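You operate a simulated robot arm through the tools that you are given. There is no shell and no other tool. Be economical: measure what you need, move in short steps, check, and stop when the job is done.

The job below is to be done with a simulated robot arm. You get a single attempt, and the scene is never put back.

Task
Put things in order on the table under the birch shelf. At the end: the red ledger is on the brown cork coaster; the orange key stands where the red ledger stood; the short yellow tank stands where the orange key stood; the yellow glue stick stands on top of the purple ledger; whatever was shut is shut again. Leave all else as you found it, and nothing knocked over.

The check looks at the end state, three seconds after you hand in, the way a careful person would. Anything else that was tipped, shoved, dropped, spilled or broken makes it a failure.

Robot
A 6-joint arm with a two-finger parallel gripper, fixed in place. Base frame: the origin is at the foot of the arm, x ahead of it, y to its left, z up; the work surface is at about z = 760. Units: mm, rad, N and s.
With the tool pointing down near the work surface it reaches from about 260 to 680 mm from the base axis. Its first joint turns from -1.152 to 1.152 rad. Payload 2.9 kg.
The TCP is the grasp point between the finger pads, 30 mm short of the fingertips. In the tool frame z runs along the fingers and y along their closing line. The gripper opens to 110 mm. The fingers are 20 mm wide and 10 mm thick; the gripper's body (48 by 112 mm) begins 55 mm behind the TCP.
Orientation is that of the tool frame in the base frame, as a unit quaternion [x, y, z, w]. With the fingers straight down and closing along the base's y, the tool's x points along the base's -x, its y along +y and its z along -z.

Tools
- The arm moves only by the tool move_arm. Its arguments are lists of equal length, an entry for each row: "offset": the shift along the tool's x, y, z in mm, a list of three; "rot": the turn, a rotation vector about the tool's x, y, z in rad, a list of three; "hand": the opening in per cent of the stroke, from 0 (shut) to 100 (fully open). In form: {"offset": [[x, y, z], ...], "rot": [[wx, wy, wz], ...], "hand": [hand, ...]}. A call has 1 to 8 rows; each row is the pose to reach, as a shift and turn from the pose commanded when the call began, along the tool's axes at that moment. Each row takes 0.2 s and may step no farther than 50 mm and 0.15 rad from the row before; otherwise, or with a gripper value out of range, the whole call is refused. A pose out of reach is approached as far as the arm can. The call stops where the force on the tool passes 40 N (or 10 N more than at its start, if that is more) or the arm is blocked; 0.2 s more then pass. The fingers move at their own pace (about 108 mm/s each) and stop on an object; they squeeze with about 33 N. The grip force told is the motor's: it shows also when the fingers shut on nothing. Time passes only in rows, and 0.2 s behind the last, so rows that repeat a pose let the fingers close. The reply holds the time, the measured pose of the TCP, the force on the tool along the base axes, the opening and the grip force, in the units named above and with some noise.
- Cameras (640 x 400 px; columns grow to the right, rows downward): "scene" is fixed at [77, 448.1, 1360.7]; the picture's right is [-0.68, -0.73, 0.00], its down [-0.57, 0.53, -0.63] and it looks along [0.46, -0.43, -0.77] (base axes); focal length 259 px, centre (320, 200). "wrist" rides on the gripper at [72, 17, -103] in the tool frame; the picture's right is [-0.23, 0.97, 0.00], its down [-0.76, -0.18, -0.62] and it looks along [-0.61, -0.14, 0.78] (tool axes); focal length 222 px, centre (320, 200). There is no depth. A picture from a camera that has moved, and an enlarged one, comes with that camera's place and axes in the base frame and with its lens.
- grab_frame(camera): a new picture of that camera. It takes no simulated time.
- enlarge(camera, box): a new picture of the part [left, top, right, bottom] of that camera's present view, enlarged. It takes no simulated time.
- close_job(): hands the job in; it is judged then, once.

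Work in short steps. Places have to be worked out from the pictures, the camera data and where the tool is seen: move nearer, look again, correct. Check each grasp and each placing, and mend what went wrong. You have 120 turns and 76 pictures in all, those below and enlarged ones among them. Open the gripper and draw the arm clear of the work before you hand the job in, unless the task says otherwise; then end with one line.

The tools are called after "Emit:" by a JSON object that holds its "method" and its "body". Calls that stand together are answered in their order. move_arm: Moves the arm, as the interface text tells. Its arguments: {"type":"object","properties":{"offset":{"type":"array","items":{"type":"array","items":{"type":"number"}}},"rot":{"type":"array","items":{"type":"array","items":{"type":"number"}}},"hand":{"type":"array","items":{"type":"number"}}},"required":["offset","rot","hand"]} The other tools are called the same way: grab_frame (camera) takes a picture; enlarge (camera, box) takes an enlarged picture of a part of a camera's view; close_job () hands the job in.

At the start:

```text
time_s: 0.0
tcp_pos: [403.3, 217.5, 1098.5]
tool_rot: [0.0, 1.0, 0.0, 0.0]
contact_force: [0.7, 0.8, 0.1]
opening: 110.0
gripper_force: 0.1
```

scene: 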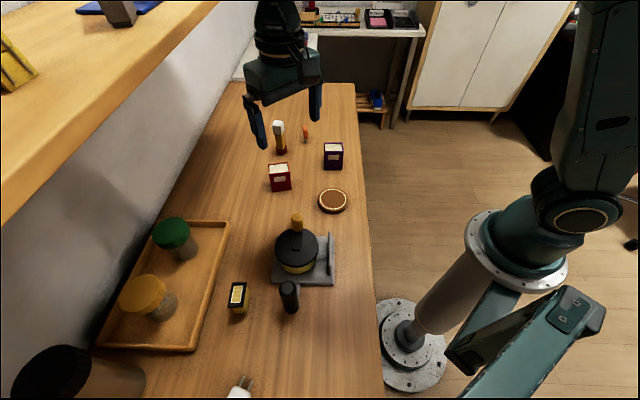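
wrist: 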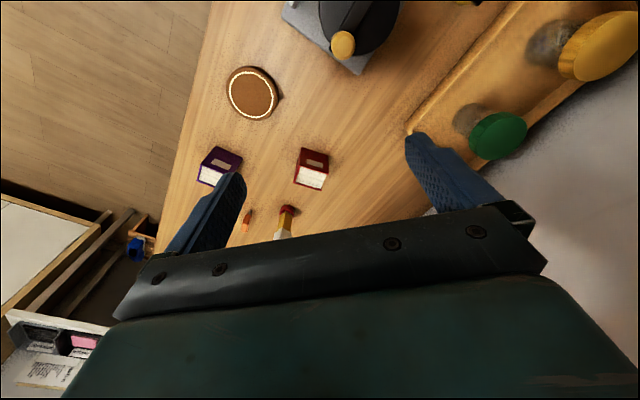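

I start by looking closely at the objects on the table.

Emit:
{"method": "enlarge", "body": {"camera": "scene", "box": [240, 100, 380, 220]}}

Emit:
{"method": "enlarge", "body": {"camera": "scene", "box": [80, 200, 360, 400]}}

Emit:
{"method": "enlarge", "body": {"camera": "wrist", "box": [180, 40, 380, 250]}}

```text
3.33 times, centred on (310, 160) of scene
camera zoom: at [77.0, 448.1, 1360.7], right [-0.68, -0.73, 0.0], down [-0.57, 0.53, -0.63], along [0.46, -0.43, -0.77], focal length 863 px, centre (353, 333)
```

zoom: 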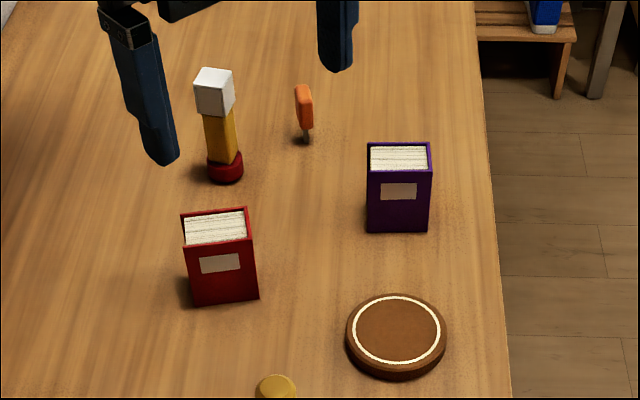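

```text
2.00 times, centred on (220, 300) of scene
camera zoom: at [77.0, 448.1, 1360.7], right [-0.68, -0.73, 0.0], down [-0.57, 0.53, -0.63], along [0.46, -0.43, -0.77], focal length 518 px, centre (520, 0)
```

zoom: 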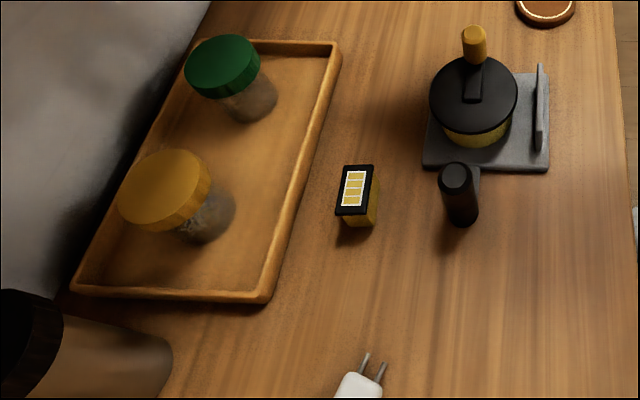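

```text
1.90 times, centred on (280, 145) of wrist
camera zoom: at [331.2, 233.8, 1201.6], right [0.23, 0.97, 0.0], down [0.76, -0.18, 0.62], along [0.61, -0.14, -0.78], focal length 423 px, centre (396, 305)
```

zoom: 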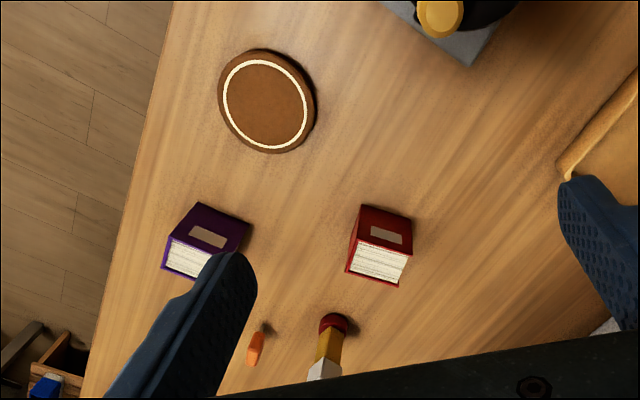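

Next I check the shelf and the far background for more candidates (other tanks, glue sticks, shut things).

Emit:
{"method": "enlarge", "body": {"camera": "scene", "box": [0, 0, 180, 112]}}

Emit:
{"method": "enlarge", "body": {"camera": "scene", "box": [220, 200, 360, 320]}}

Emit:
{"method": "enlarge", "body": {"camera": "scene", "box": [270, 0, 430, 110]}}

```text
3.56 times, centred on (90, 56) of scene
camera zoom: at [77.0, 448.1, 1360.7], right [-0.68, -0.73, 0.0], down [-0.57, 0.53, -0.63], along [0.46, -0.43, -0.77], focal length 921 px, centre (1138, 712)
```

zoom: 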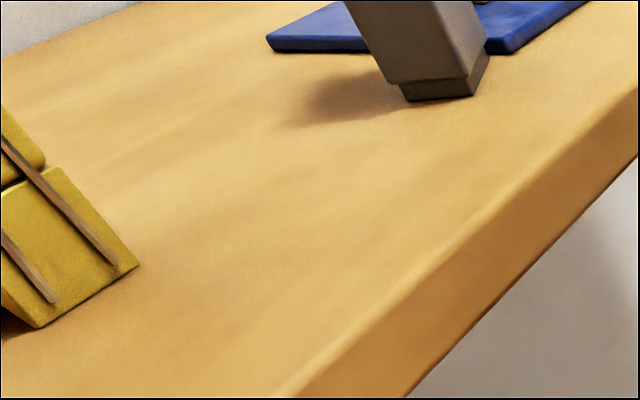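

```text
3.33 times, centred on (290, 260) of scene
camera zoom: at [77.0, 448.1, 1360.7], right [-0.68, -0.73, 0.0], down [-0.57, 0.53, -0.63], along [0.46, -0.43, -0.77], focal length 863 px, centre (420, 0)
```

zoom: 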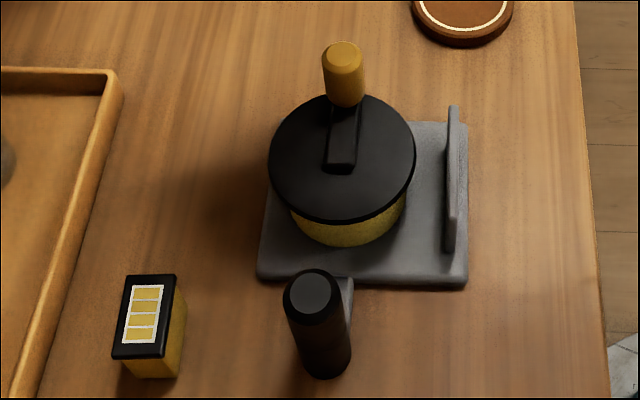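

```text
3.64 times, centred on (350, 55) of scene
camera zoom: at [77.0, 448.1, 1360.7], right [-0.68, -0.73, 0.0], down [-0.57, 0.53, -0.63], along [0.46, -0.43, -0.77], focal length 942 px, centre (211, 727)
```

zoom: 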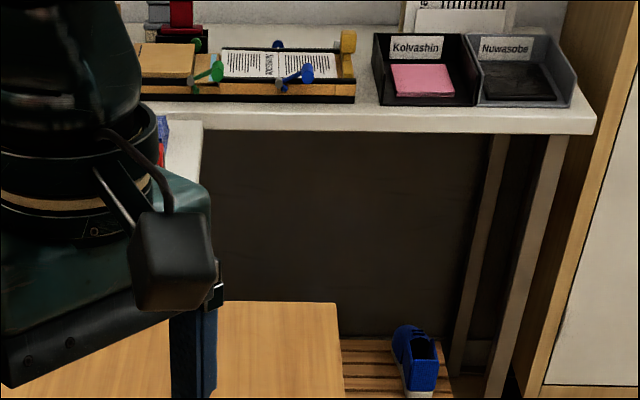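

The glue stick (red/yellow/white), orange USB-type key, both ledgers and the coaster are in the far part, and the yellow ink tank is at about (327,465). I move over the far part for a closer wrist view.

Emit:
{"method": "move_arm", "body": {"offset": [[-25, -32, 20], [-50, -64, 40], [-75, -96, 60], [-100, -128, 80], [-117, -157, 98]], "rot": [[0, 0, 0], [0, 0, 0], [0, 0, 0], [0, 0, 0], [0, 0, 0]], "hand": [100, 100, 100, 100, 100]}}

Emit:
{"method": "grab_frame", "body": {"camera": "wrist"}}

Emit:
{"method": "grab_frame", "body": {"camera": "scene"}}

```text
time_s: 1.2
tcp_pos: [519.6, 61.3, 1002.2]
tool_rot: [0.0, 1.0, 0.001, 0.0]
contact_force: [0.3, -0.2, -0.6]
opening: 109.9
gripper_force: 0.0
```

```text
67 pictures are left
camera wrist: at [446.7, 77.1, 1105.3], right [0.23, 0.97, 0.0], down [0.76, -0.18, 0.62], along [0.61, -0.14, -0.78], focal length 222 px, centre (320, 200)
```

wrist: 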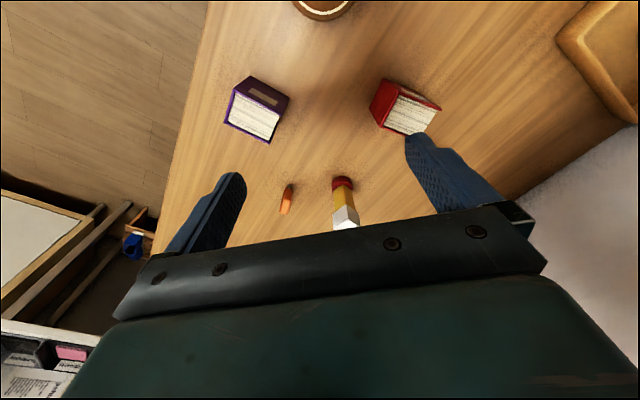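

```text
66 pictures are left
```

scene: 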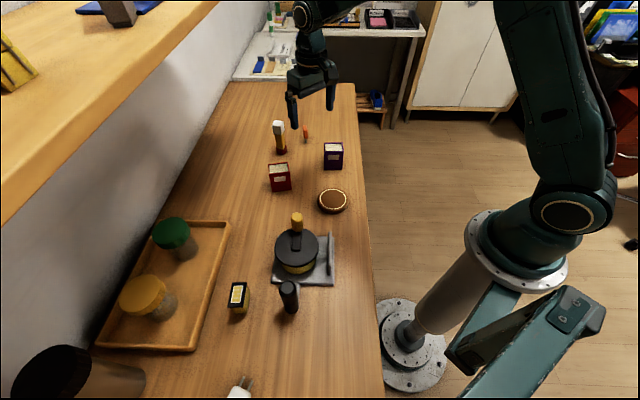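

I enlarge the wrist view on the objects to measure them.

Emit:
{"method": "enlarge", "body": {"camera": "wrist", "box": [210, 60, 450, 240]}}

Emit:
{"method": "enlarge", "body": {"camera": "scene", "box": [255, 110, 355, 220]}}

```text
2.22 times, centred on (330, 150) of wrist
camera zoom: at [446.7, 77.1, 1105.3], right [0.23, 0.97, 0.0], down [0.76, -0.18, 0.62], along [0.61, -0.14, -0.78], focal length 494 px, centre (298, 311)
```

zoom: 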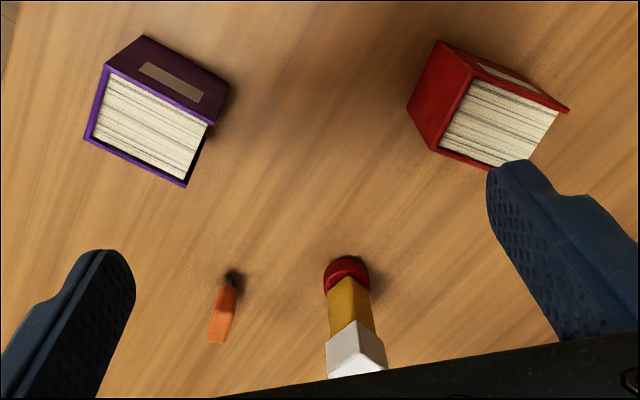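

```text
3.64 times, centred on (305, 165) of scene
camera zoom: at [77.0, 448.1, 1360.7], right [-0.68, -0.73, 0.0], down [-0.57, 0.53, -0.63], along [0.46, -0.43, -0.77], focal length 942 px, centre (374, 327)
```

zoom: 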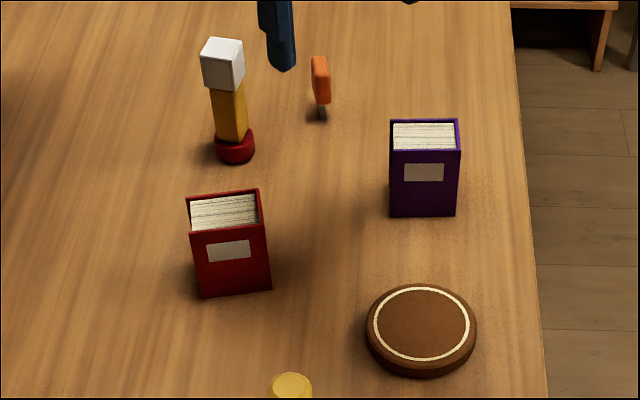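

Measured: red ledger centre ≈(559,163), top z≈839, about 58×39 mm, thickness axis at ≈-31°; purple centre ≈(517,-21); glue ≈(681,65); key ≈(668,-33); coaster ≈(404,90). I go above the red ledger with the fingers turned to close across its covers.

Emit:
{"method": "move_arm", "body": {"offset": [[-5.6, 14.5, 7], [-11.3, 29, 15], [-17, 43.5, 22], [-22.5, 58, 30], [-28, 72.6, 37], [-34, 87, 45], [-39.4, 101.7, 52]], "rot": [[0, 0, -0.147], [0, 0, -0.294], [0, 0, -0.441], [0, 0, -0.588], [0, 0, -0.735], [0, 0, -0.882], [0, 0, -1.025]], "hand": [100, 100, 100, 100, 100, 100, 100]}}

Emit:
{"method": "grab_frame", "body": {"camera": "wrist"}}

```text
time_s: 2.8
tcp_pos: [559.8, 164.2, 950.6]
tool_rot: [-0.491, 0.871, 0.0, 0.0]
contact_force: [0.2, -0.3, 0.2]
opening: 109.9
gripper_force: 0.1
```

```text
63 pictures are left
camera wrist: at [506.9, 110.6, 1052.2], right [-0.72, 0.7, 0.0], down [0.55, 0.56, 0.62], along [0.44, 0.45, -0.78], focal length 222 px, centre (320, 200)
```

wrist: 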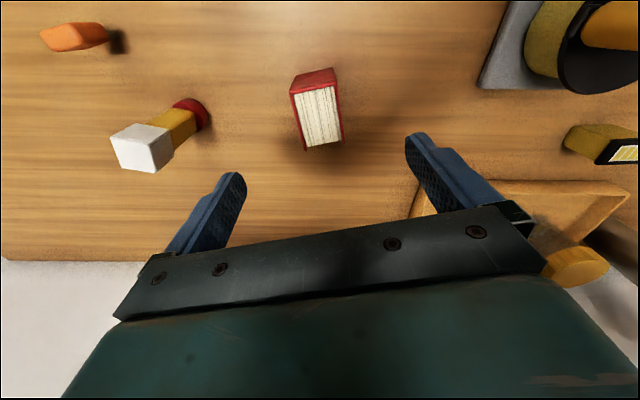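

Ledger centre confirmed at (559,163.6) with the fingers straddling it. I descend with a slight twist correction, then close.

Emit:
{"method": "move_arm", "body": {"offset": [[0, 0, 45], [0, 0, 90], [0, 0, 137], [0, 0, 137], [0, 0, 137], [0, 0, 137], [0, 0, 137]], "rot": [[0, 0, 0.03], [0, 0, 0.03], [0, 0, 0.03], [0, 0, 0.03], [0, 0, 0.03], [0, 0, 0.03], [0, 0, 0.03]], "hand": [100, 100, 100, 70, 45, 20, 20]}}

Emit:
{"method": "grab_frame", "body": {"camera": "wrist"}}

```text
time_s: 4.4
tcp_pos: [562.6, 161.8, 812.5]
tool_rot: [-0.478, 0.879, 0.001, 0.0]
contact_force: [0.3, -0.1, -0.6]
opening: 43.8
gripper_force: 32.9
```

```text
62 pictures are left
camera wrist: at [508.5, 109.7, 914.8], right [-0.69, 0.72, 0.0], down [0.56, 0.54, 0.62], along [0.45, 0.43, -0.78], focal length 222 px, centre (320, 200)
```

wrist: 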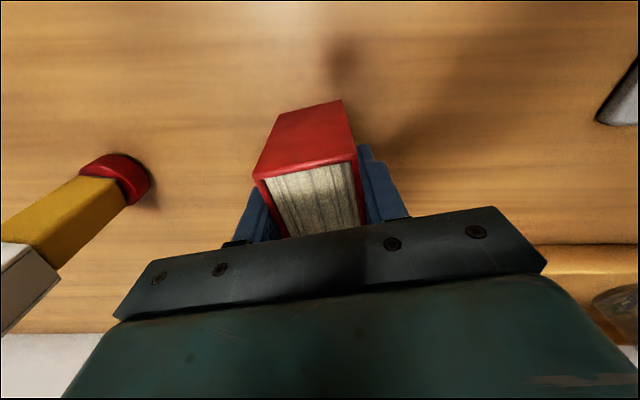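

The ledger is held (opening 43.8). I lift it and carry it at height to above the coaster.

Emit:
{"method": "move_arm", "body": {"offset": [[0, 0, -45], [0, 0, -90], [36.5, 22.5, -90], [73, 45, -90], [110, 67.6, -90], [146.2, 90.2, -90], [146.2, 90.2, -90]], "rot": [[0, 0, 0], [0, 0, 0], [0, 0, 0], [0, 0, 0], [0, 0, 0], [0, 0, 0], [0, 0, 0]], "hand": [20, 20, 20, 20, 20, 20, 20]}}

Emit:
{"method": "grab_frame", "body": {"camera": "wrist"}}

Emit:
{"method": "enlarge", "body": {"camera": "scene", "box": [240, 100, 400, 260]}}

```text
time_s: 6.0
tcp_pos: [406.5, 88.9, 902.2]
tool_rot: [-0.477, 0.879, -0.001, -0.001]
contact_force: [-0.1, 0.7, -2.7]
opening: 43.7
gripper_force: 33.5
```

```text
61 pictures are left
camera wrist: at [351.6, 36.5, 1004.3], right [-0.69, 0.72, 0.0], down [0.56, 0.54, 0.62], along [0.45, 0.43, -0.78], focal length 222 px, centre (320, 200)
```

wrist: 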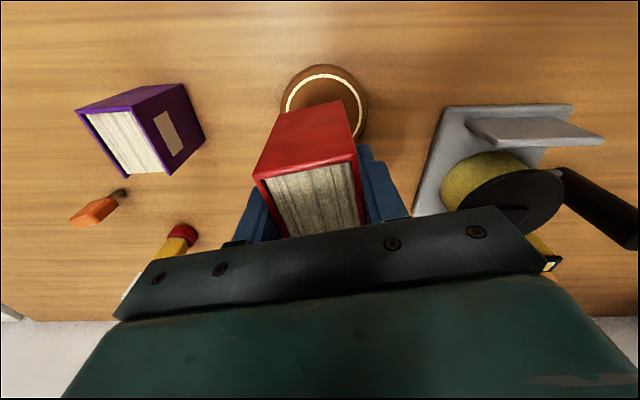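

```text
2.50 times, centred on (320, 180) of scene
camera zoom: at [77.1, 448.1, 1360.7], right [-0.68, -0.73, 0.0], down [-0.57, 0.53, -0.63], along [0.46, -0.43, -0.77], focal length 648 px, centre (320, 250)
```

zoom: 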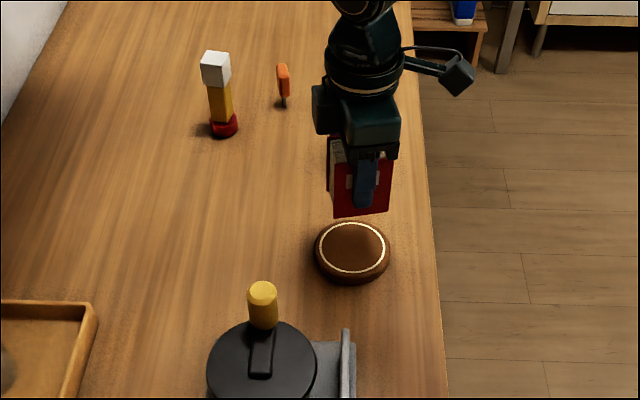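

The ledger hangs directly over the coaster (centre ≈(404,89)). I lower it to just above the expected coaster top.

Emit:
{"method": "move_arm", "body": {"offset": [[0, 0, 35], [0, 0, 60], [0, 0, 68], [0, 0, 70]], "rot": [[0, 0, 0], [0, 0, 0], [0, 0, 0], [0, 0, 0]], "hand": [20, 20, 20, 20]}}

Emit:
{"method": "enlarge", "body": {"camera": "scene", "box": [290, 140, 370, 220]}}

```text
time_s: 7.0
tcp_pos: [406.6, 88.9, 830.0]
tool_rot: [-0.477, 0.879, 0.001, 0.001]
contact_force: [-0.8, 1.3, -2.0]
opening: 43.7
gripper_force: 33.0
```

```text
5.00 times, centred on (330, 180) of scene
camera zoom: at [77.1, 448.1, 1360.7], right [-0.68, -0.73, 0.0], down [-0.57, 0.53, -0.63], along [0.46, -0.43, -0.77], focal length 1295 px, centre (270, 300)
```

zoom: 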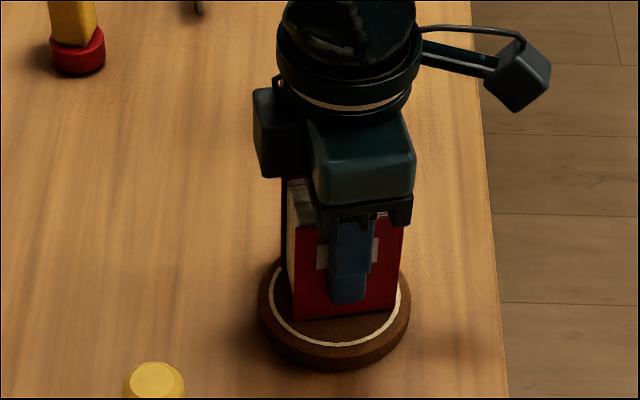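

The ledger is within the coaster's rim. I lower it in small steps until contact.

Emit:
{"method": "move_arm", "body": {"offset": [[0, 0, 2], [0, 0, 4], [0, 0, 5]], "rot": [[0, 0, 0], [0, 0, 0], [0, 0, 0]], "hand": [20, 20, 20]}}

```text
time_s: 7.8
tcp_pos: [406.4, 89.1, 826.9]
tool_rot: [-0.477, 0.879, 0.0, 0.002]
contact_force: [-1.9, -2.4, 21.0]
opening: 43.9
gripper_force: 32.9
```

Contact at 21 N: the ledger is seated. I ease off, open, and rise.

Emit:
{"method": "move_arm", "body": {"offset": [[0, 0, -1.5], [0, 0, -1.5], [0, 0, -1.5], [0, 0, -1.5], [0, 0, -45], [0, 0, -90], [0, 0, -130]], "rot": [[0, 0, 0], [0, 0, 0], [0, 0, 0], [0, 0, 0], [0, 0, 0], [0, 0, 0], [0, 0, 0]], "hand": [20, 60, 100, 100, 100, 100, 100]}}

Emit:
{"method": "grab_frame", "body": {"camera": "wrist"}}

Emit:
{"method": "enlarge", "body": {"camera": "scene", "box": [240, 100, 400, 260]}}

```text
time_s: 9.4
tcp_pos: [404.0, 90.3, 955.3]
tool_rot: [-0.477, 0.879, -0.001, 0.0]
contact_force: [-0.3, -0.2, -0.9]
opening: 109.9
gripper_force: 0.0
```

```text
58 pictures are left
camera wrist: at [350.6, 38.0, 1058.0], right [-0.69, 0.72, 0.0], down [0.56, 0.54, 0.62], along [0.45, 0.43, -0.78], focal length 222 px, centre (320, 200)
```

wrist: 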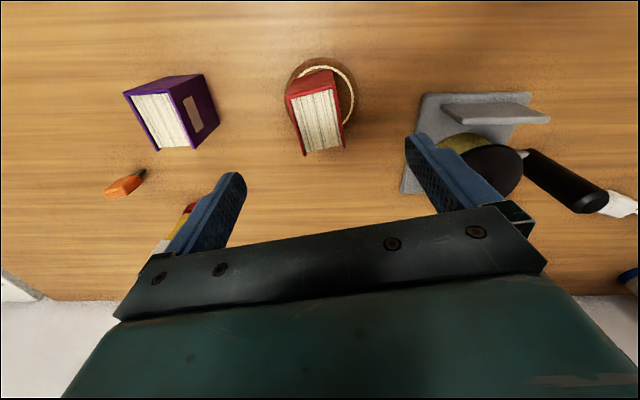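

```text
2.50 times, centred on (320, 180) of scene
camera zoom: at [77.0, 448.1, 1360.7], right [-0.68, -0.73, 0.0], down [-0.57, 0.53, -0.63], along [0.46, -0.43, -0.77], focal length 648 px, centre (320, 250)
```

zoom: 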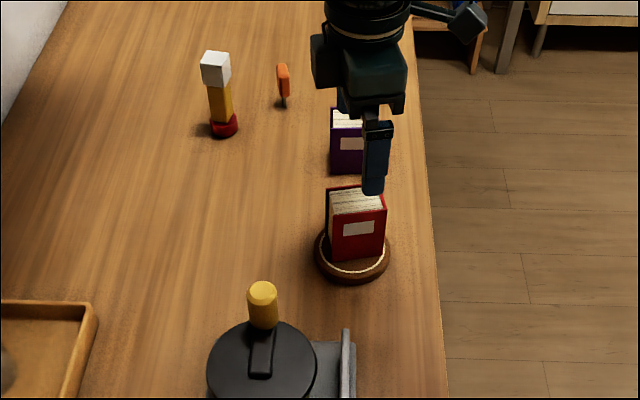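

The red ledger stands on the coaster. Next, the key: I go near it, turning the tool back to zero yaw, for a close view.

Emit:
{"method": "move_arm", "body": {"offset": [[-1, -33, 0], [-2, -66, 0], [-3, -99, 0], [-4, -132, 5], [-5, -165, 15], [-5.6, -198, 25], [-5.6, -230, 35]], "rot": [[0, 0, 0.142], [0, 0, 0.284], [0, 0, 0.426], [0, 0, 0.568], [0, 0, 0.71], [0, 0, 0.852], [0, 0, 0.995]], "hand": [100, 100, 100, 100, 100, 100, 100]}}

Emit:
{"method": "enlarge", "body": {"camera": "wrist", "box": [240, 60, 400, 220]}}

Emit:
{"method": "enlarge", "body": {"camera": "scene", "box": [280, 100, 340, 160]}}

```text
time_s: 11.0
tcp_pos: [602.9, -30.3, 925.3]
tool_rot: [0.002, 1.0, 0.0, -0.001]
contact_force: [-0.1, 0.5, 0.5]
opening: 109.9
gripper_force: 0.0
```

```text
2.50 times, centred on (320, 140) of wrist
camera zoom: at [529.7, -13.8, 1027.8], right [0.23, 0.97, 0.0], down [0.76, -0.18, 0.62], along [0.61, -0.14, -0.78], focal length 555 px, centre (320, 350)
```

zoom: 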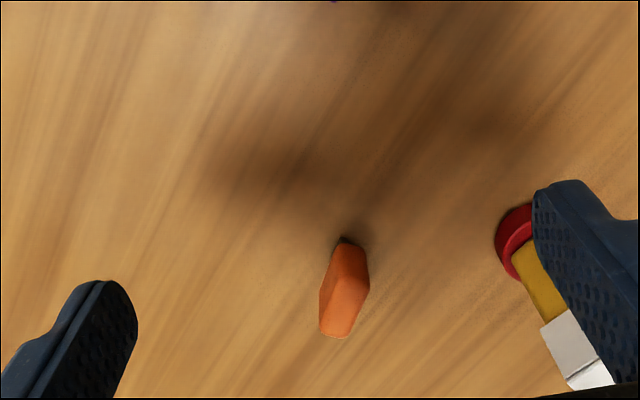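

```text
6.67 times, centred on (310, 130) of scene
camera zoom: at [77.0, 448.1, 1360.7], right [-0.68, -0.73, 0.0], down [-0.57, 0.53, -0.63], along [0.46, -0.43, -0.77], focal length 1727 px, centre (387, 667)
```

zoom: 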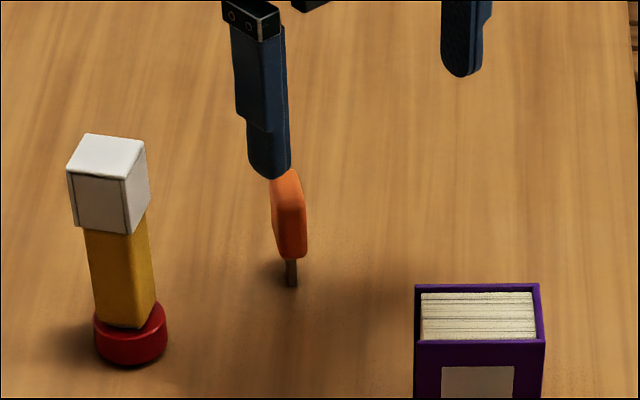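

The key is at ≈(669.5,-32.5), standing on its thin plug. I zoom in tighter to find its flat direction.

Emit:
{"method": "enlarge", "body": {"camera": "wrist", "box": [306, 145, 346, 205]}}

Emit:
{"method": "enlarge", "body": {"camera": "scene", "box": [296, 118, 316, 148]}}

```text
6.67 times, centred on (326, 175) of wrist
camera zoom: at [529.7, -13.8, 1027.8], right [0.23, 0.97, 0.0], down [0.76, -0.18, 0.62], along [0.61, -0.14, -0.78], focal length 1481 px, centre (280, 367)
```

zoom: 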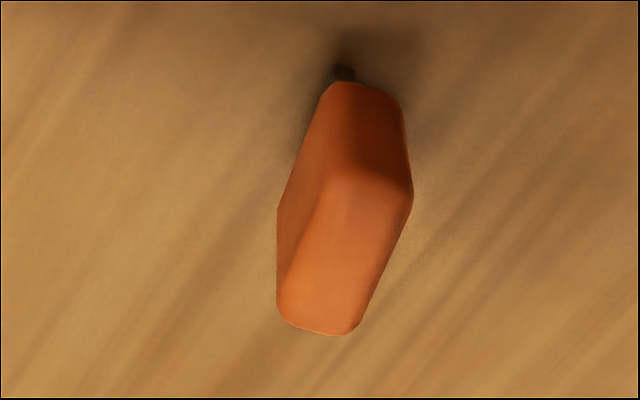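

```text
13.33 times, centred on (306, 133) of scene
camera zoom: at [77.0, 448.1, 1360.7], right [-0.68, -0.73, 0.0], down [-0.57, 0.53, -0.63], along [0.46, -0.43, -0.77], focal length 3454 px, centre (507, 1093)
```

zoom: 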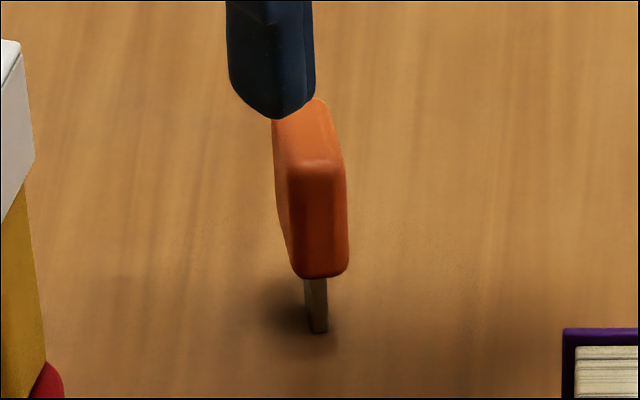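

Now the key's shape is clear: orange block ≈14×28 mm, z≈788–822, centre ≈(669.5,-34), short side along ≈60°. I move above it turned by 30° with the fingers partly closed, tips still above its top.

Emit:
{"method": "move_arm", "body": {"offset": [[-18, 0, 8], [-36, -1, 16], [-54, -1.5, 24], [-68.8, -2, 31.5], [-68.8, -2, 36.5], [-68.8, -2, 36.5]], "rot": [[0, 0, 0.13], [0, 0, 0.26], [0, 0, 0.39], [0, 0, 0.52], [0, 0, 0.52], [0, 0, 0.52]], "hand": [80, 60, 45, 45, 45, 45]}}

Emit:
{"method": "grab_frame", "body": {"camera": "wrist"}}

Emit:
{"method": "enlarge", "body": {"camera": "scene", "box": [270, 90, 340, 160]}}

```text
time_s: 12.4
tcp_pos: [672.3, -34.2, 885.2]
tool_rot: [0.257, 0.966, -0.001, 0.0]
contact_force: [-0.1, 0.8, 0.8]
opening: 49.3
gripper_force: 0.1
```

```text
52 pictures are left
camera wrist: at [617.3, 16.0, 987.1], right [0.68, 0.73, 0.0], down [0.57, -0.53, 0.62], along [0.46, -0.42, -0.78], focal length 222 px, centre (320, 200)
```

wrist: 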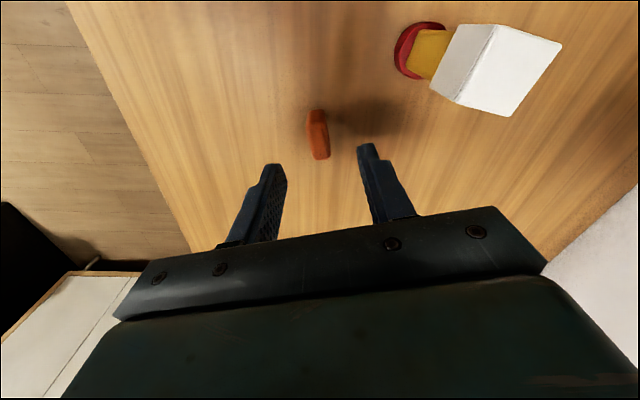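

```text
5.71 times, centred on (305, 125) of scene
camera zoom: at [77.0, 448.1, 1360.7], right [-0.68, -0.73, 0.0], down [-0.57, 0.53, -0.63], along [0.46, -0.43, -0.77], focal length 1480 px, centre (406, 629)
```

zoom: 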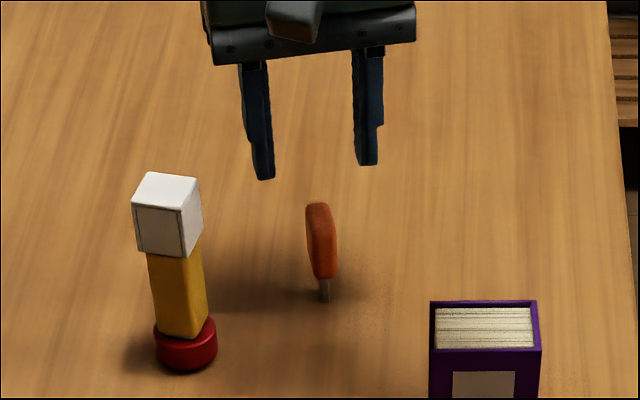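

The key looks centred between the fingers. One tight zoom to check the angle.

Emit:
{"method": "enlarge", "body": {"camera": "wrist", "box": [260, 95, 400, 180]}}

```text
4.57 times, centred on (330, 138) of wrist
camera zoom: at [617.3, 16.0, 987.1], right [0.68, 0.73, 0.0], down [0.57, -0.53, 0.62], along [0.46, -0.42, -0.78], focal length 1015 px, centre (274, 486)
```

zoom: 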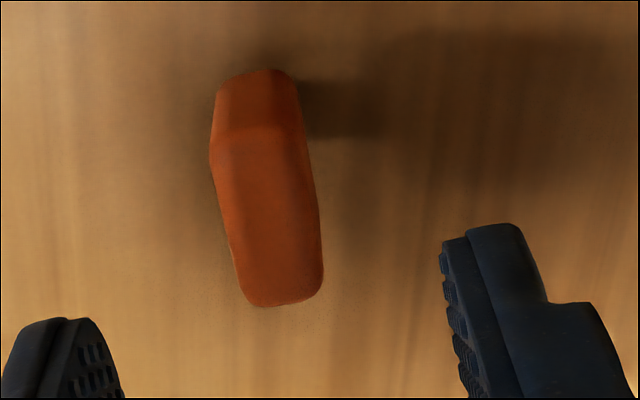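

Key's long axis at ≈-34°, centre (671,-34): matches the TCP. I add 0.06 rad, descend, and close gently.

Emit:
{"method": "move_arm", "body": {"offset": [[0, 0, 30], [0, 0, 60], [0, 0, 79], [0, 0, 79], [0, 0, 79], [0, 0, 79], [0, 0, 79]], "rot": [[0, 0, 0.06], [0, 0, 0.06], [0, 0, 0.06], [0, 0, 0.06], [0, 0, 0.06], [0, 0, 0.06], [0, 0, 0.06]], "hand": [45, 45, 45, 30, 18, 5, 5]}}

Emit:
{"method": "enlarge", "body": {"camera": "scene", "box": [270, 90, 340, 160]}}

```text
time_s: 14.0
tcp_pos: [671.0, -34.4, 808.9]
tool_rot: [0.286, 0.958, 0.0, 0.0]
contact_force: [0.1, -0.1, 0.1]
opening: 15.3
gripper_force: 33.5
```

```text
5.71 times, centred on (305, 125) of scene
camera zoom: at [77.1, 448.1, 1360.7], right [-0.68, -0.73, 0.0], down [-0.57, 0.53, -0.63], along [0.46, -0.43, -0.77], focal length 1480 px, centre (406, 629)
```

zoom: 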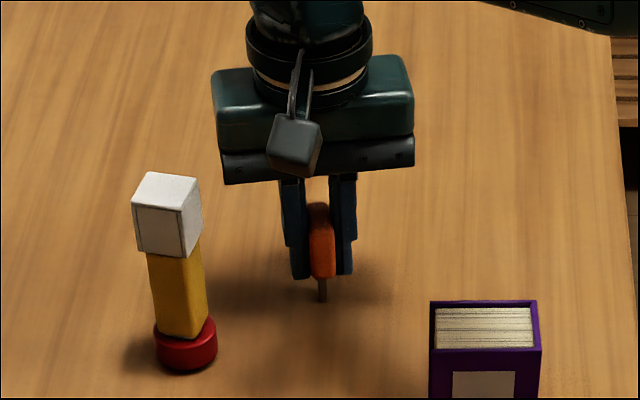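

The key is held (15.3 mm) with its foot at z≈760 for TCP z 808.9. I lift it and carry it to above the ledger's old place (560,163).

Emit:
{"method": "move_arm", "body": {"offset": [[0, 0, -40], [0, 0, -80], [0, 0, -110], [40, 21, -110], [80, 42, -110], [120, 63, -110], [160, 84, -110], [201, 104.3, -110]], "rot": [[0, 0, 0], [0, 0, 0], [0, 0, 0], [0, 0, 0], [0, 0, 0], [0, 0, 0], [0, 0, 0], [0, 0, 0]], "hand": [5, 5, 5, 5, 5, 5, 5, 5]}}

Emit:
{"method": "grab_frame", "body": {"camera": "scene"}}

Emit:
{"method": "enlarge", "body": {"camera": "wrist", "box": [220, 60, 420, 220]}}

```text
time_s: 15.8
tcp_pos: [559.4, 160.9, 916.3]
tool_rot: [0.286, 0.958, 0.0, 0.0]
contact_force: [0.2, 0.7, -0.1]
opening: 15.1
gripper_force: 33.0
```

```text
48 pictures are left
```

scene: 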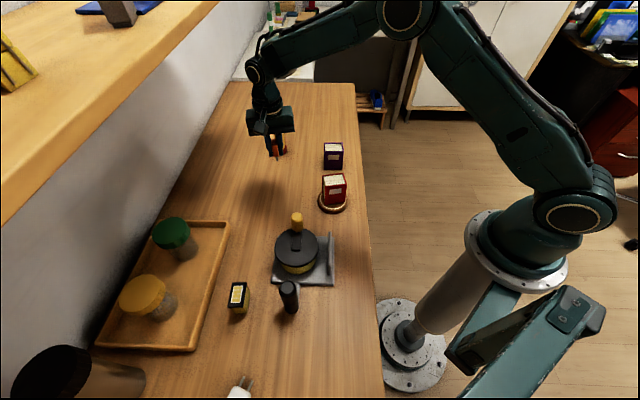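

```text
2.50 times, centred on (320, 140) of wrist
camera zoom: at [508.6, 215.5, 1018.1], right [0.72, 0.69, 0.0], down [0.54, -0.57, 0.62], along [0.43, -0.45, -0.78], focal length 555 px, centre (320, 350)
```

zoom: 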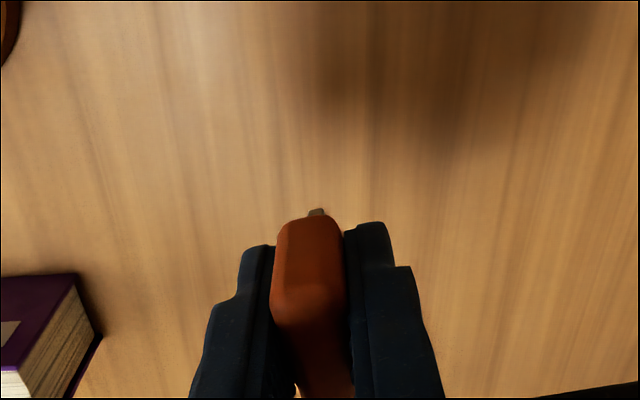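

The key hangs straight. I lower it to just above the table.

Emit:
{"method": "move_arm", "body": {"offset": [[0.6, 2, 40], [0.6, 2, 80], [0.6, 2, 98], [0.6, 2, 103], [0.6, 2, 103]], "rot": [[0, 0, 0], [0, 0, 0], [0, 0, 0], [0, 0, 0], [0, 0, 0]], "hand": [5, 5, 5, 5, 5]}}

```text
time_s: 17.0
tcp_pos: [558.6, 163.4, 811.8]
tool_rot: [0.285, 0.958, 0.0, 0.001]
contact_force: [-0.3, 0.0, -0.4]
opening: 15.0
gripper_force: 32.7
```

I step down 1 mm at a time until it touches.

Emit:
{"method": "move_arm", "body": {"offset": [[0, 0, 1], [0, 0, 2], [0, 0, 3], [0, 0, 3]], "rot": [[0, 0, 0], [0, 0, 0], [0, 0, 0], [0, 0, 0]], "hand": [5, 5, 5, 5]}}

```text
time_s: 18.0
tcp_pos: [558.9, 165.4, 809.9]
tool_rot: [0.286, 0.958, 0.0, 0.0]
contact_force: [0.1, 1.2, -0.3]
opening: 15.1
gripper_force: 33.0
```

No contact yet; I continue downward.

Emit:
{"method": "move_arm", "body": {"offset": [[0, 0, 1], [0, 0, 1], [0, 0, 2], [0, 0, 2]], "rot": [[0, 0, 0], [0, 0, 0], [0, 0, 0], [0, 0, 0]], "hand": [5, 5, 5, 5]}}

Emit:
{"method": "enlarge", "body": {"camera": "scene", "box": [250, 140, 310, 210]}}

```text
time_s: 19.0
tcp_pos: [559.2, 166.4, 808.4]
tool_rot: [0.286, 0.958, 0.0, 0.0]
contact_force: [-1.2, -0.3, 4.4]
opening: 15.2
gripper_force: 33.2
```

```text
5.71 times, centred on (280, 175) of scene
camera zoom: at [76.9, 448.1, 1360.7], right [-0.68, -0.73, 0.0], down [-0.57, 0.53, -0.63], along [0.46, -0.43, -0.77], focal length 1480 px, centre (549, 343)
```

zoom: 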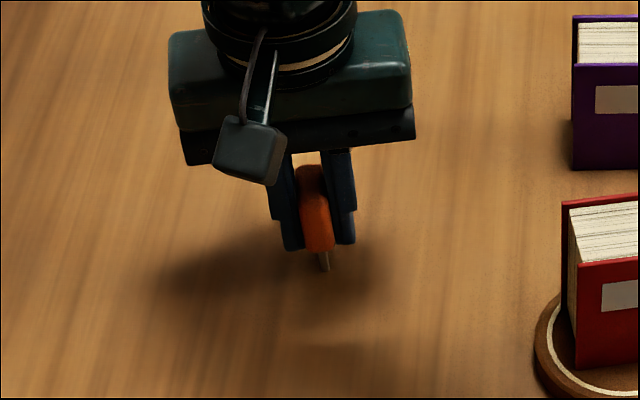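

Contact (4.4 N), but it stands ~4 mm off the ledger's centre. I raise 4 mm, shift by (+1.5,-3.5) and set it down again.

Emit:
{"method": "move_arm", "body": {"offset": [[0, 0, -4], [-3.2, -2.1, -4], [-3.2, -2.1, -4], [-3.2, -2.1, -2], [-3.2, -2.1, -1], [-3.2, -2.1, 0], [-3.2, -2.1, 0]], "rot": [[0, 0, 0], [0, 0, 0], [0, 0, 0], [0, 0, 0], [0, 0, 0], [0, 0, 0], [0, 0, 0]], "hand": [5, 5, 5, 5, 5, 5, 5]}}

Emit:
{"method": "enlarge", "body": {"camera": "scene", "box": [250, 140, 310, 210]}}

```text
time_s: 20.6
tcp_pos: [560.3, 162.3, 808.5]
tool_rot: [0.286, 0.958, 0.0, 0.0]
contact_force: [0.4, 0.3, 0.3]
opening: 15.0
gripper_force: 32.6
```

```text
5.71 times, centred on (280, 175) of scene
camera zoom: at [77.1, 448.1, 1360.7], right [-0.68, -0.73, 0.0], down [-0.57, 0.53, -0.63], along [0.46, -0.43, -0.77], focal length 1480 px, centre (549, 343)
```

zoom: 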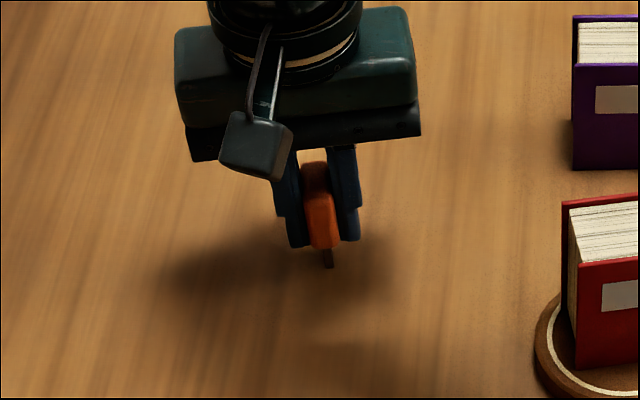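

Now at (560.3,162.3); I lower the last bit to touch.

Emit:
{"method": "move_arm", "body": {"offset": [[0, 0, 0.5], [0, 0, 1], [0, 0, 1]], "rot": [[0, 0, 0], [0, 0, 0], [0, 0, 0]], "hand": [5, 5, 5]}}

```text
time_s: 21.4
tcp_pos: [560.8, 162.8, 808.9]
tool_rot: [0.286, 0.958, 0.001, 0.0]
contact_force: [-4.4, -0.2, 11.5]
opening: 15.1
gripper_force: 33.0
```

Contact. I ease off 0.7 mm, open gradually, and lift straight up.

Emit:
{"method": "move_arm", "body": {"offset": [[0, 0, -0.7], [0, 0, -0.7], [0, 0, -0.7], [0, 0, -0.7], [0, 0, -0.7], [0, 0, -40], [0, 0, -85], [0, 0, -130]], "rot": [[0, 0, 0], [0, 0, 0], [0, 0, 0], [0, 0, 0], [0, 0, 0], [0, 0, 0], [0, 0, 0], [0, 0, 0]], "hand": [5, 16, 25, 45, 60, 60, 60, 60]}}

Emit:
{"method": "enlarge", "body": {"camera": "scene", "box": [250, 100, 350, 220]}}

```text
time_s: 23.2
tcp_pos: [562.6, 158.2, 939.6]
tool_rot: [0.286, 0.958, 0.0, 0.0]
contact_force: [0.6, 0.9, 0.0]
opening: 66.2
gripper_force: 0.1
```

```text
3.33 times, centred on (300, 160) of scene
camera zoom: at [77.0, 448.1, 1360.7], right [-0.68, -0.73, 0.0], down [-0.57, 0.53, -0.63], along [0.46, -0.43, -0.77], focal length 863 px, centre (387, 333)
```

zoom: 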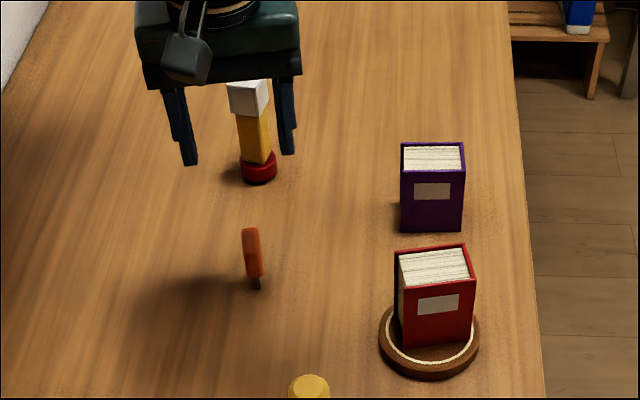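

The key stands at ≈(559,164), the old ledger place. Next is the yellow tank at ≈(337,446), about 34×53×46 mm; I travel to above it at height.

Emit:
{"method": "move_arm", "body": {"offset": [[43, 14.4, 0], [86, 28.8, 0], [129, 43.3, 0], [172, 57.7, 0], [215, 72.2, 0], [258, 86.6, 0], [301, 101, 0], [343.5, 115.5, 0]], "rot": [[0, 0, 0], [0, 0, 0.04], [0, 0, 0.08], [0, 0, 0.1], [0, 0, 0.12], [0, 0, 0.14], [0, 0, 0.14], [0, 0, 0.14]], "hand": [60, 60, 60, 70, 80, 80, 80, 80]}}

Emit:
{"method": "grab_frame", "body": {"camera": "wrist"}}

Emit:
{"method": "grab_frame", "body": {"camera": "scene"}}

```text
time_s: 25.0
tcp_pos: [337.8, 444.2, 939.5]
tool_rot: [0.352, 0.936, 0.0, -0.001]
contact_force: [0.0, 0.1, 0.2]
opening: 88.1
gripper_force: 0.1
```

```text
43 pictures are left
camera wrist: at [293.0, 504.9, 1041.3], right [0.81, 0.58, 0.0], down [0.45, -0.64, 0.62], along [0.36, -0.51, -0.78], focal length 222 px, centre (320, 200)
```

wrist: 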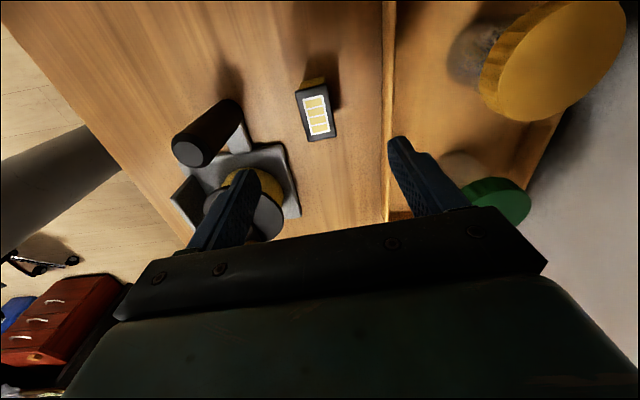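

```text
42 pictures are left
```

scene: 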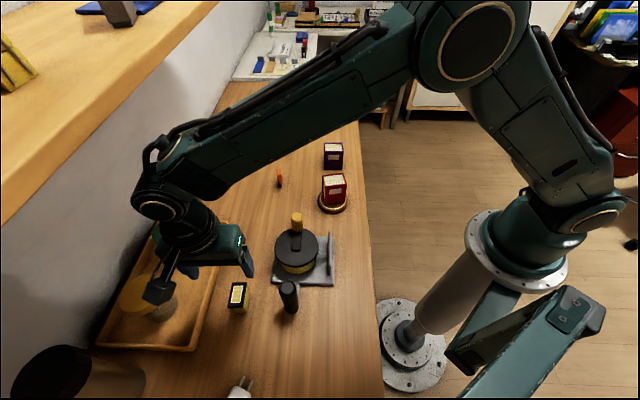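

Tank centre ≈(335,443), short side along 46°. I align, narrow the opening to ~66 mm to stay clear of the tray, descend and close.

Emit:
{"method": "move_arm", "body": {"offset": [[1.3, -2.7, 40], [1.3, -2.7, 85], [1.3, -2.7, 125], [1.3, -2.7, 144], [1.3, -2.7, 144], [1.3, -2.7, 144], [1.3, -2.7, 144], [1.3, -2.7, 144]], "rot": [[0, 0, 0.05], [0, 0, 0.05], [0, 0, 0.05], [0, 0, 0.05], [0, 0, 0.05], [0, 0, 0.05], [0, 0, 0.05], [0, 0, 0.05]], "hand": [60, 60, 60, 60, 60, 45, 25, 15]}}

Emit:
{"method": "enlarge", "body": {"camera": "scene", "box": [180, 230, 320, 330]}}

Emit:
{"method": "enlarge", "body": {"camera": "wrist", "box": [200, 40, 440, 240]}}

```text
time_s: 26.8
tcp_pos: [332.7, 445.5, 794.5]
tool_rot: [0.376, 0.927, 0.0, 0.0]
contact_force: [0.2, 0.6, 0.0]
opening: 31.6
gripper_force: 32.9
```

```text
4.00 times, centred on (250, 280) of scene
camera zoom: at [77.1, 448.1, 1360.7], right [-0.68, -0.73, 0.0], down [-0.57, 0.53, -0.63], along [0.46, -0.43, -0.77], focal length 1036 px, centre (600, -120)
```

zoom: 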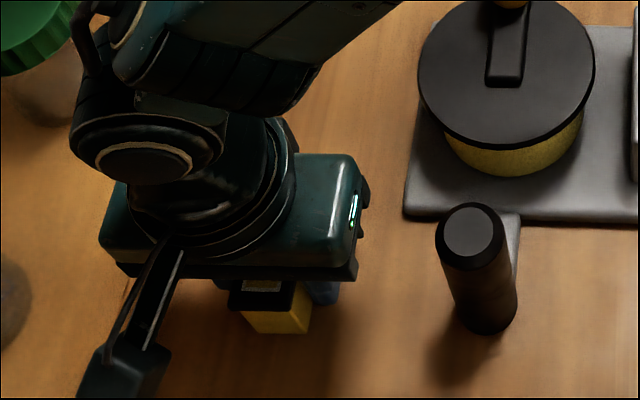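

```text
2.00 times, centred on (320, 140) of wrist
camera zoom: at [292.6, 506.8, 896.3], right [0.84, 0.54, 0.0], down [0.42, -0.66, 0.62], along [0.34, -0.52, -0.78], focal length 444 px, centre (320, 320)
```

zoom: 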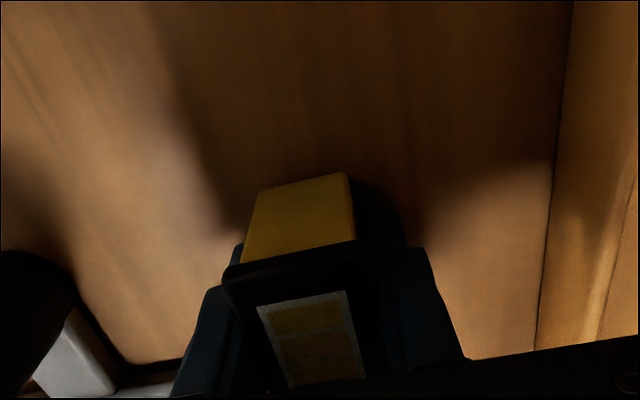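

The tank is held (31.6 mm; its centre ≈5 mm beyond the TCP along its length). I lift it and start the carry toward the key's old place.

Emit:
{"method": "move_arm", "body": {"offset": [[0, 0, -45], [0, 0, -90], [0, 0, -135], [-47.3, -9.1, -135], [-94.6, -18.2, -135], [-142, -27.3, -135], [-189.3, -36.3, -135], [-236.6, -45.4, -135]], "rot": [[0, 0, 0], [0, 0, 0], [0, 0, 0], [0, 0, 0], [0, 0, 0], [0, 0, 0], [0, 0, 0], [0, 0, 0]], "hand": [15, 15, 15, 15, 15, 15, 15, 15]}}

Emit:
{"method": "move_arm", "body": {"offset": [[-47.3, -9.1, 0], [-94.6, -18.2, 0], [-142, -27.3, 0], [-189.3, -36.3, 0], [-236.6, -45.4, 0], [-284, -54.5, 0], [-331.4, -63.6, 0], [-331.4, -63.6, 0]], "rot": [[0, 0, 0], [0, 0, 0], [0, 0, 0], [0, 0, 0], [0, 0, 0], [0, 0, 0], [0, 0, 0], [0, 0, 0]], "hand": [15, 15, 15, 15, 15, 15, 15, 15]}}

Emit:
{"method": "enlarge", "body": {"camera": "scene", "box": [250, 70, 370, 220]}}

```text
time_s: 28.6
tcp_pos: [470.6, 250.7, 926.0]
tool_rot: [0.375, 0.927, 0.0, 0.0]
contact_force: [-0.3, 0.1, -1.1]
opening: 31.1
gripper_force: 33.0
```

```text
time_s: 30.4
tcp_pos: [663.2, -26.9, 926.2]
tool_rot: [0.375, 0.927, 0.0, -0.001]
contact_force: [-0.2, 0.2, -0.4]
opening: 31.6
gripper_force: 32.9
```

```text
2.67 times, centred on (310, 145) of scene
camera zoom: at [77.1, 448.1, 1360.7], right [-0.68, -0.73, 0.0], down [-0.57, 0.53, -0.63], along [0.46, -0.43, -0.77], focal length 691 px, centre (347, 347)
```

zoom: 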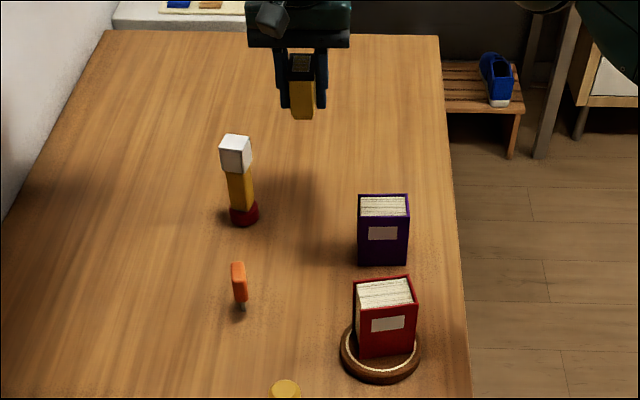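

Held and over the goal; I correct ~5 mm and lower to just above the table.

Emit:
{"method": "move_arm", "body": {"offset": [[-5.2, 0, 40], [-5.2, 0, 80], [-5.2, 0, 115], [-5.2, 0, 127], [-5.2, 0, 127]], "rot": [[0, 0, 0], [0, 0, 0], [0, 0, 0], [0, 0, 0], [0, 0, 0]], "hand": [15, 15, 15, 15, 15]}}

Emit:
{"method": "enlarge", "body": {"camera": "scene", "box": [270, 90, 340, 160]}}

```text
time_s: 31.6
tcp_pos: [669.1, -33.0, 799.6]
tool_rot: [0.376, 0.927, -0.001, -0.001]
contact_force: [1.3, -0.7, 0.1]
opening: 31.4
gripper_force: 33.2
```

```text
5.71 times, centred on (305, 125) of scene
camera zoom: at [77.1, 448.1, 1360.7], right [-0.68, -0.73, 0.0], down [-0.57, 0.53, -0.63], along [0.46, -0.43, -0.77], focal length 1480 px, centre (406, 629)
```

zoom: 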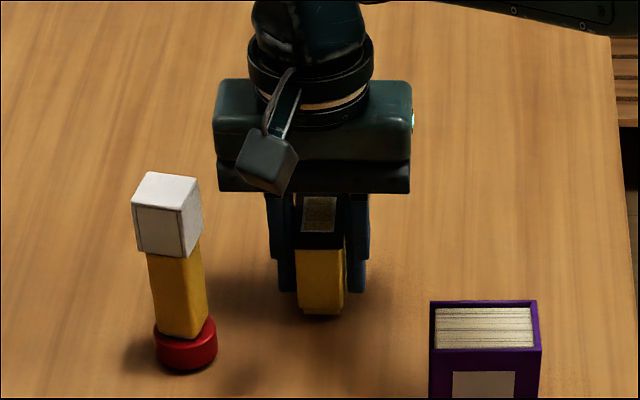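

The tank's centre appears ≈6 mm too far along its length; I shift back 6 mm and lower to contact.

Emit:
{"method": "move_arm", "body": {"offset": [[6, 0, 0], [6, 0, 2], [6, 0, 4], [6, 0, 5], [6, 0, 5]], "rot": [[0, 0, 0], [0, 0, 0], [0, 0, 0], [0, 0, 0], [0, 0, 0]], "hand": [15, 15, 15, 15, 15]}}

Emit:
{"method": "enlarge", "body": {"camera": "scene", "box": [270, 90, 340, 160]}}

```text
time_s: 32.8
tcp_pos: [665.9, -28.3, 797.8]
tool_rot: [0.376, 0.927, 0.0, 0.0]
contact_force: [-0.7, -0.1, -1.1]
opening: 31.2
gripper_force: 33.1
```

```text
5.71 times, centred on (305, 125) of scene
camera zoom: at [77.1, 448.1, 1360.7], right [-0.68, -0.73, 0.0], down [-0.57, 0.53, -0.63], along [0.46, -0.43, -0.77], focal length 1480 px, centre (406, 629)
```

zoom: 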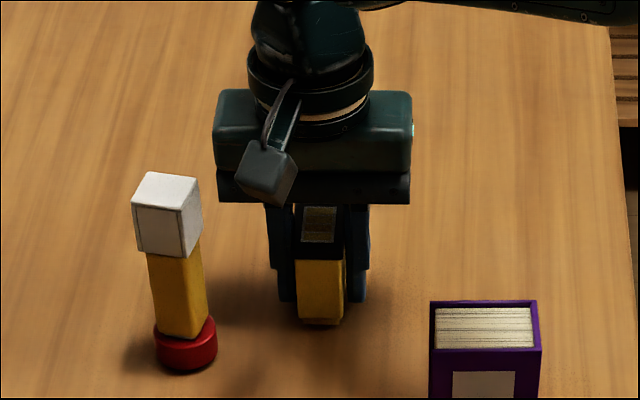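

No contact yet; continue down in 1 mm steps.

Emit:
{"method": "move_arm", "body": {"offset": [[0, 0, 1], [0, 0, 2], [0, 0, 3], [0, 0, 3]], "rot": [[0, 0, 0], [0, 0, 0], [0, 0, 0], [0, 0, 0]], "hand": [15, 15, 15, 15]}}

```text
time_s: 33.8
tcp_pos: [664.9, -26.7, 793.7]
tool_rot: [0.375, 0.927, 0.0, 0.0]
contact_force: [0.1, 0.0, 0.4]
opening: 31.2
gripper_force: 33.1
```

Still free; continue gently.

Emit:
{"method": "move_arm", "body": {"offset": [[-2, 0, 0], [-2, 0, 1], [-2, 0, 2], [-2, 0, 2]], "rot": [[0, 0, 0], [0, 0, 0], [0, 0, 0], [0, 0, 0]], "hand": [15, 15, 15, 15]}}

Emit:
{"method": "enlarge", "body": {"camera": "scene", "box": [270, 90, 340, 160]}}

```text
time_s: 34.8
tcp_pos: [666.4, -28.6, 792.7]
tool_rot: [0.375, 0.927, 0.001, 0.001]
contact_force: [-5.8, 3.3, 20.4]
opening: 31.6
gripper_force: 32.7
```

```text
5.71 times, centred on (305, 125) of scene
camera zoom: at [76.5, 448.2, 1360.7], right [-0.68, -0.73, 0.0], down [-0.57, 0.53, -0.63], along [0.46, -0.43, -0.77], focal length 1480 px, centre (406, 629)
```

zoom: 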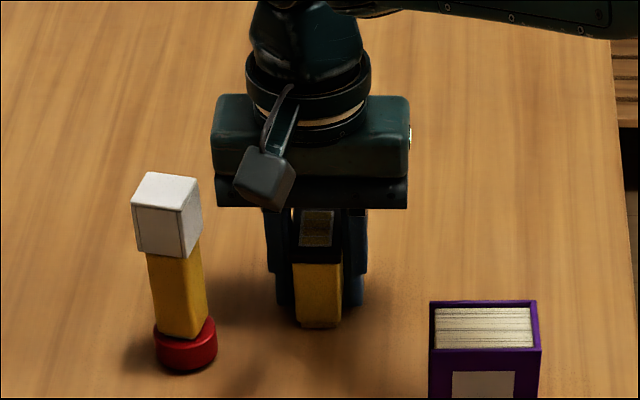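

Tank seated, centre ≈(672,-32), matching the key's old place. Ease off, open to 60%, rise.

Emit:
{"method": "move_arm", "body": {"offset": [[0, 0, -1.2], [0, 0, -1.2], [0, 0, -1.2], [0, 0, -1.2], [0, 0, -1.2], [0, 0, -45], [0, 0, -90], [0, 0, -130]], "rot": [[0, 0, 0], [0, 0, 0], [0, 0, 0], [0, 0, 0], [0, 0, 0], [0, 0, 0], [0, 0, 0], [0, 0, 0]], "hand": [15, 32, 45, 60, 60, 60, 60, 60]}}

Emit:
{"method": "enlarge", "body": {"camera": "scene", "box": [255, 80, 355, 190]}}

```text
time_s: 36.6
tcp_pos: [665.6, -25.8, 924.9]
tool_rot: [0.375, 0.927, -0.001, 0.001]
contact_force: [-0.5, 0.5, 0.1]
opening: 66.1
gripper_force: 0.0
```

```text
3.64 times, centred on (305, 135) of scene
camera zoom: at [77.1, 448.1, 1360.7], right [-0.68, -0.73, 0.0], down [-0.57, 0.53, -0.63], along [0.46, -0.43, -0.77], focal length 942 px, centre (374, 436)
```

zoom: 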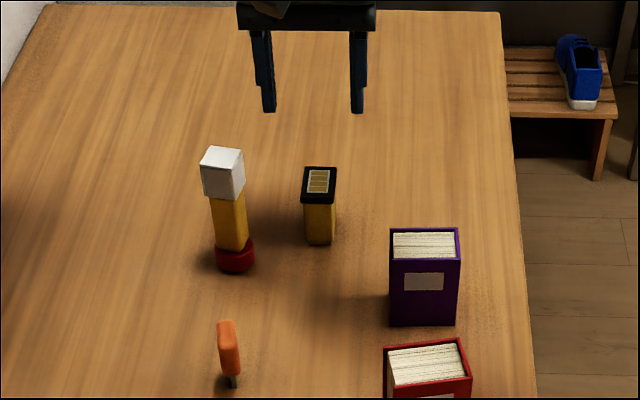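

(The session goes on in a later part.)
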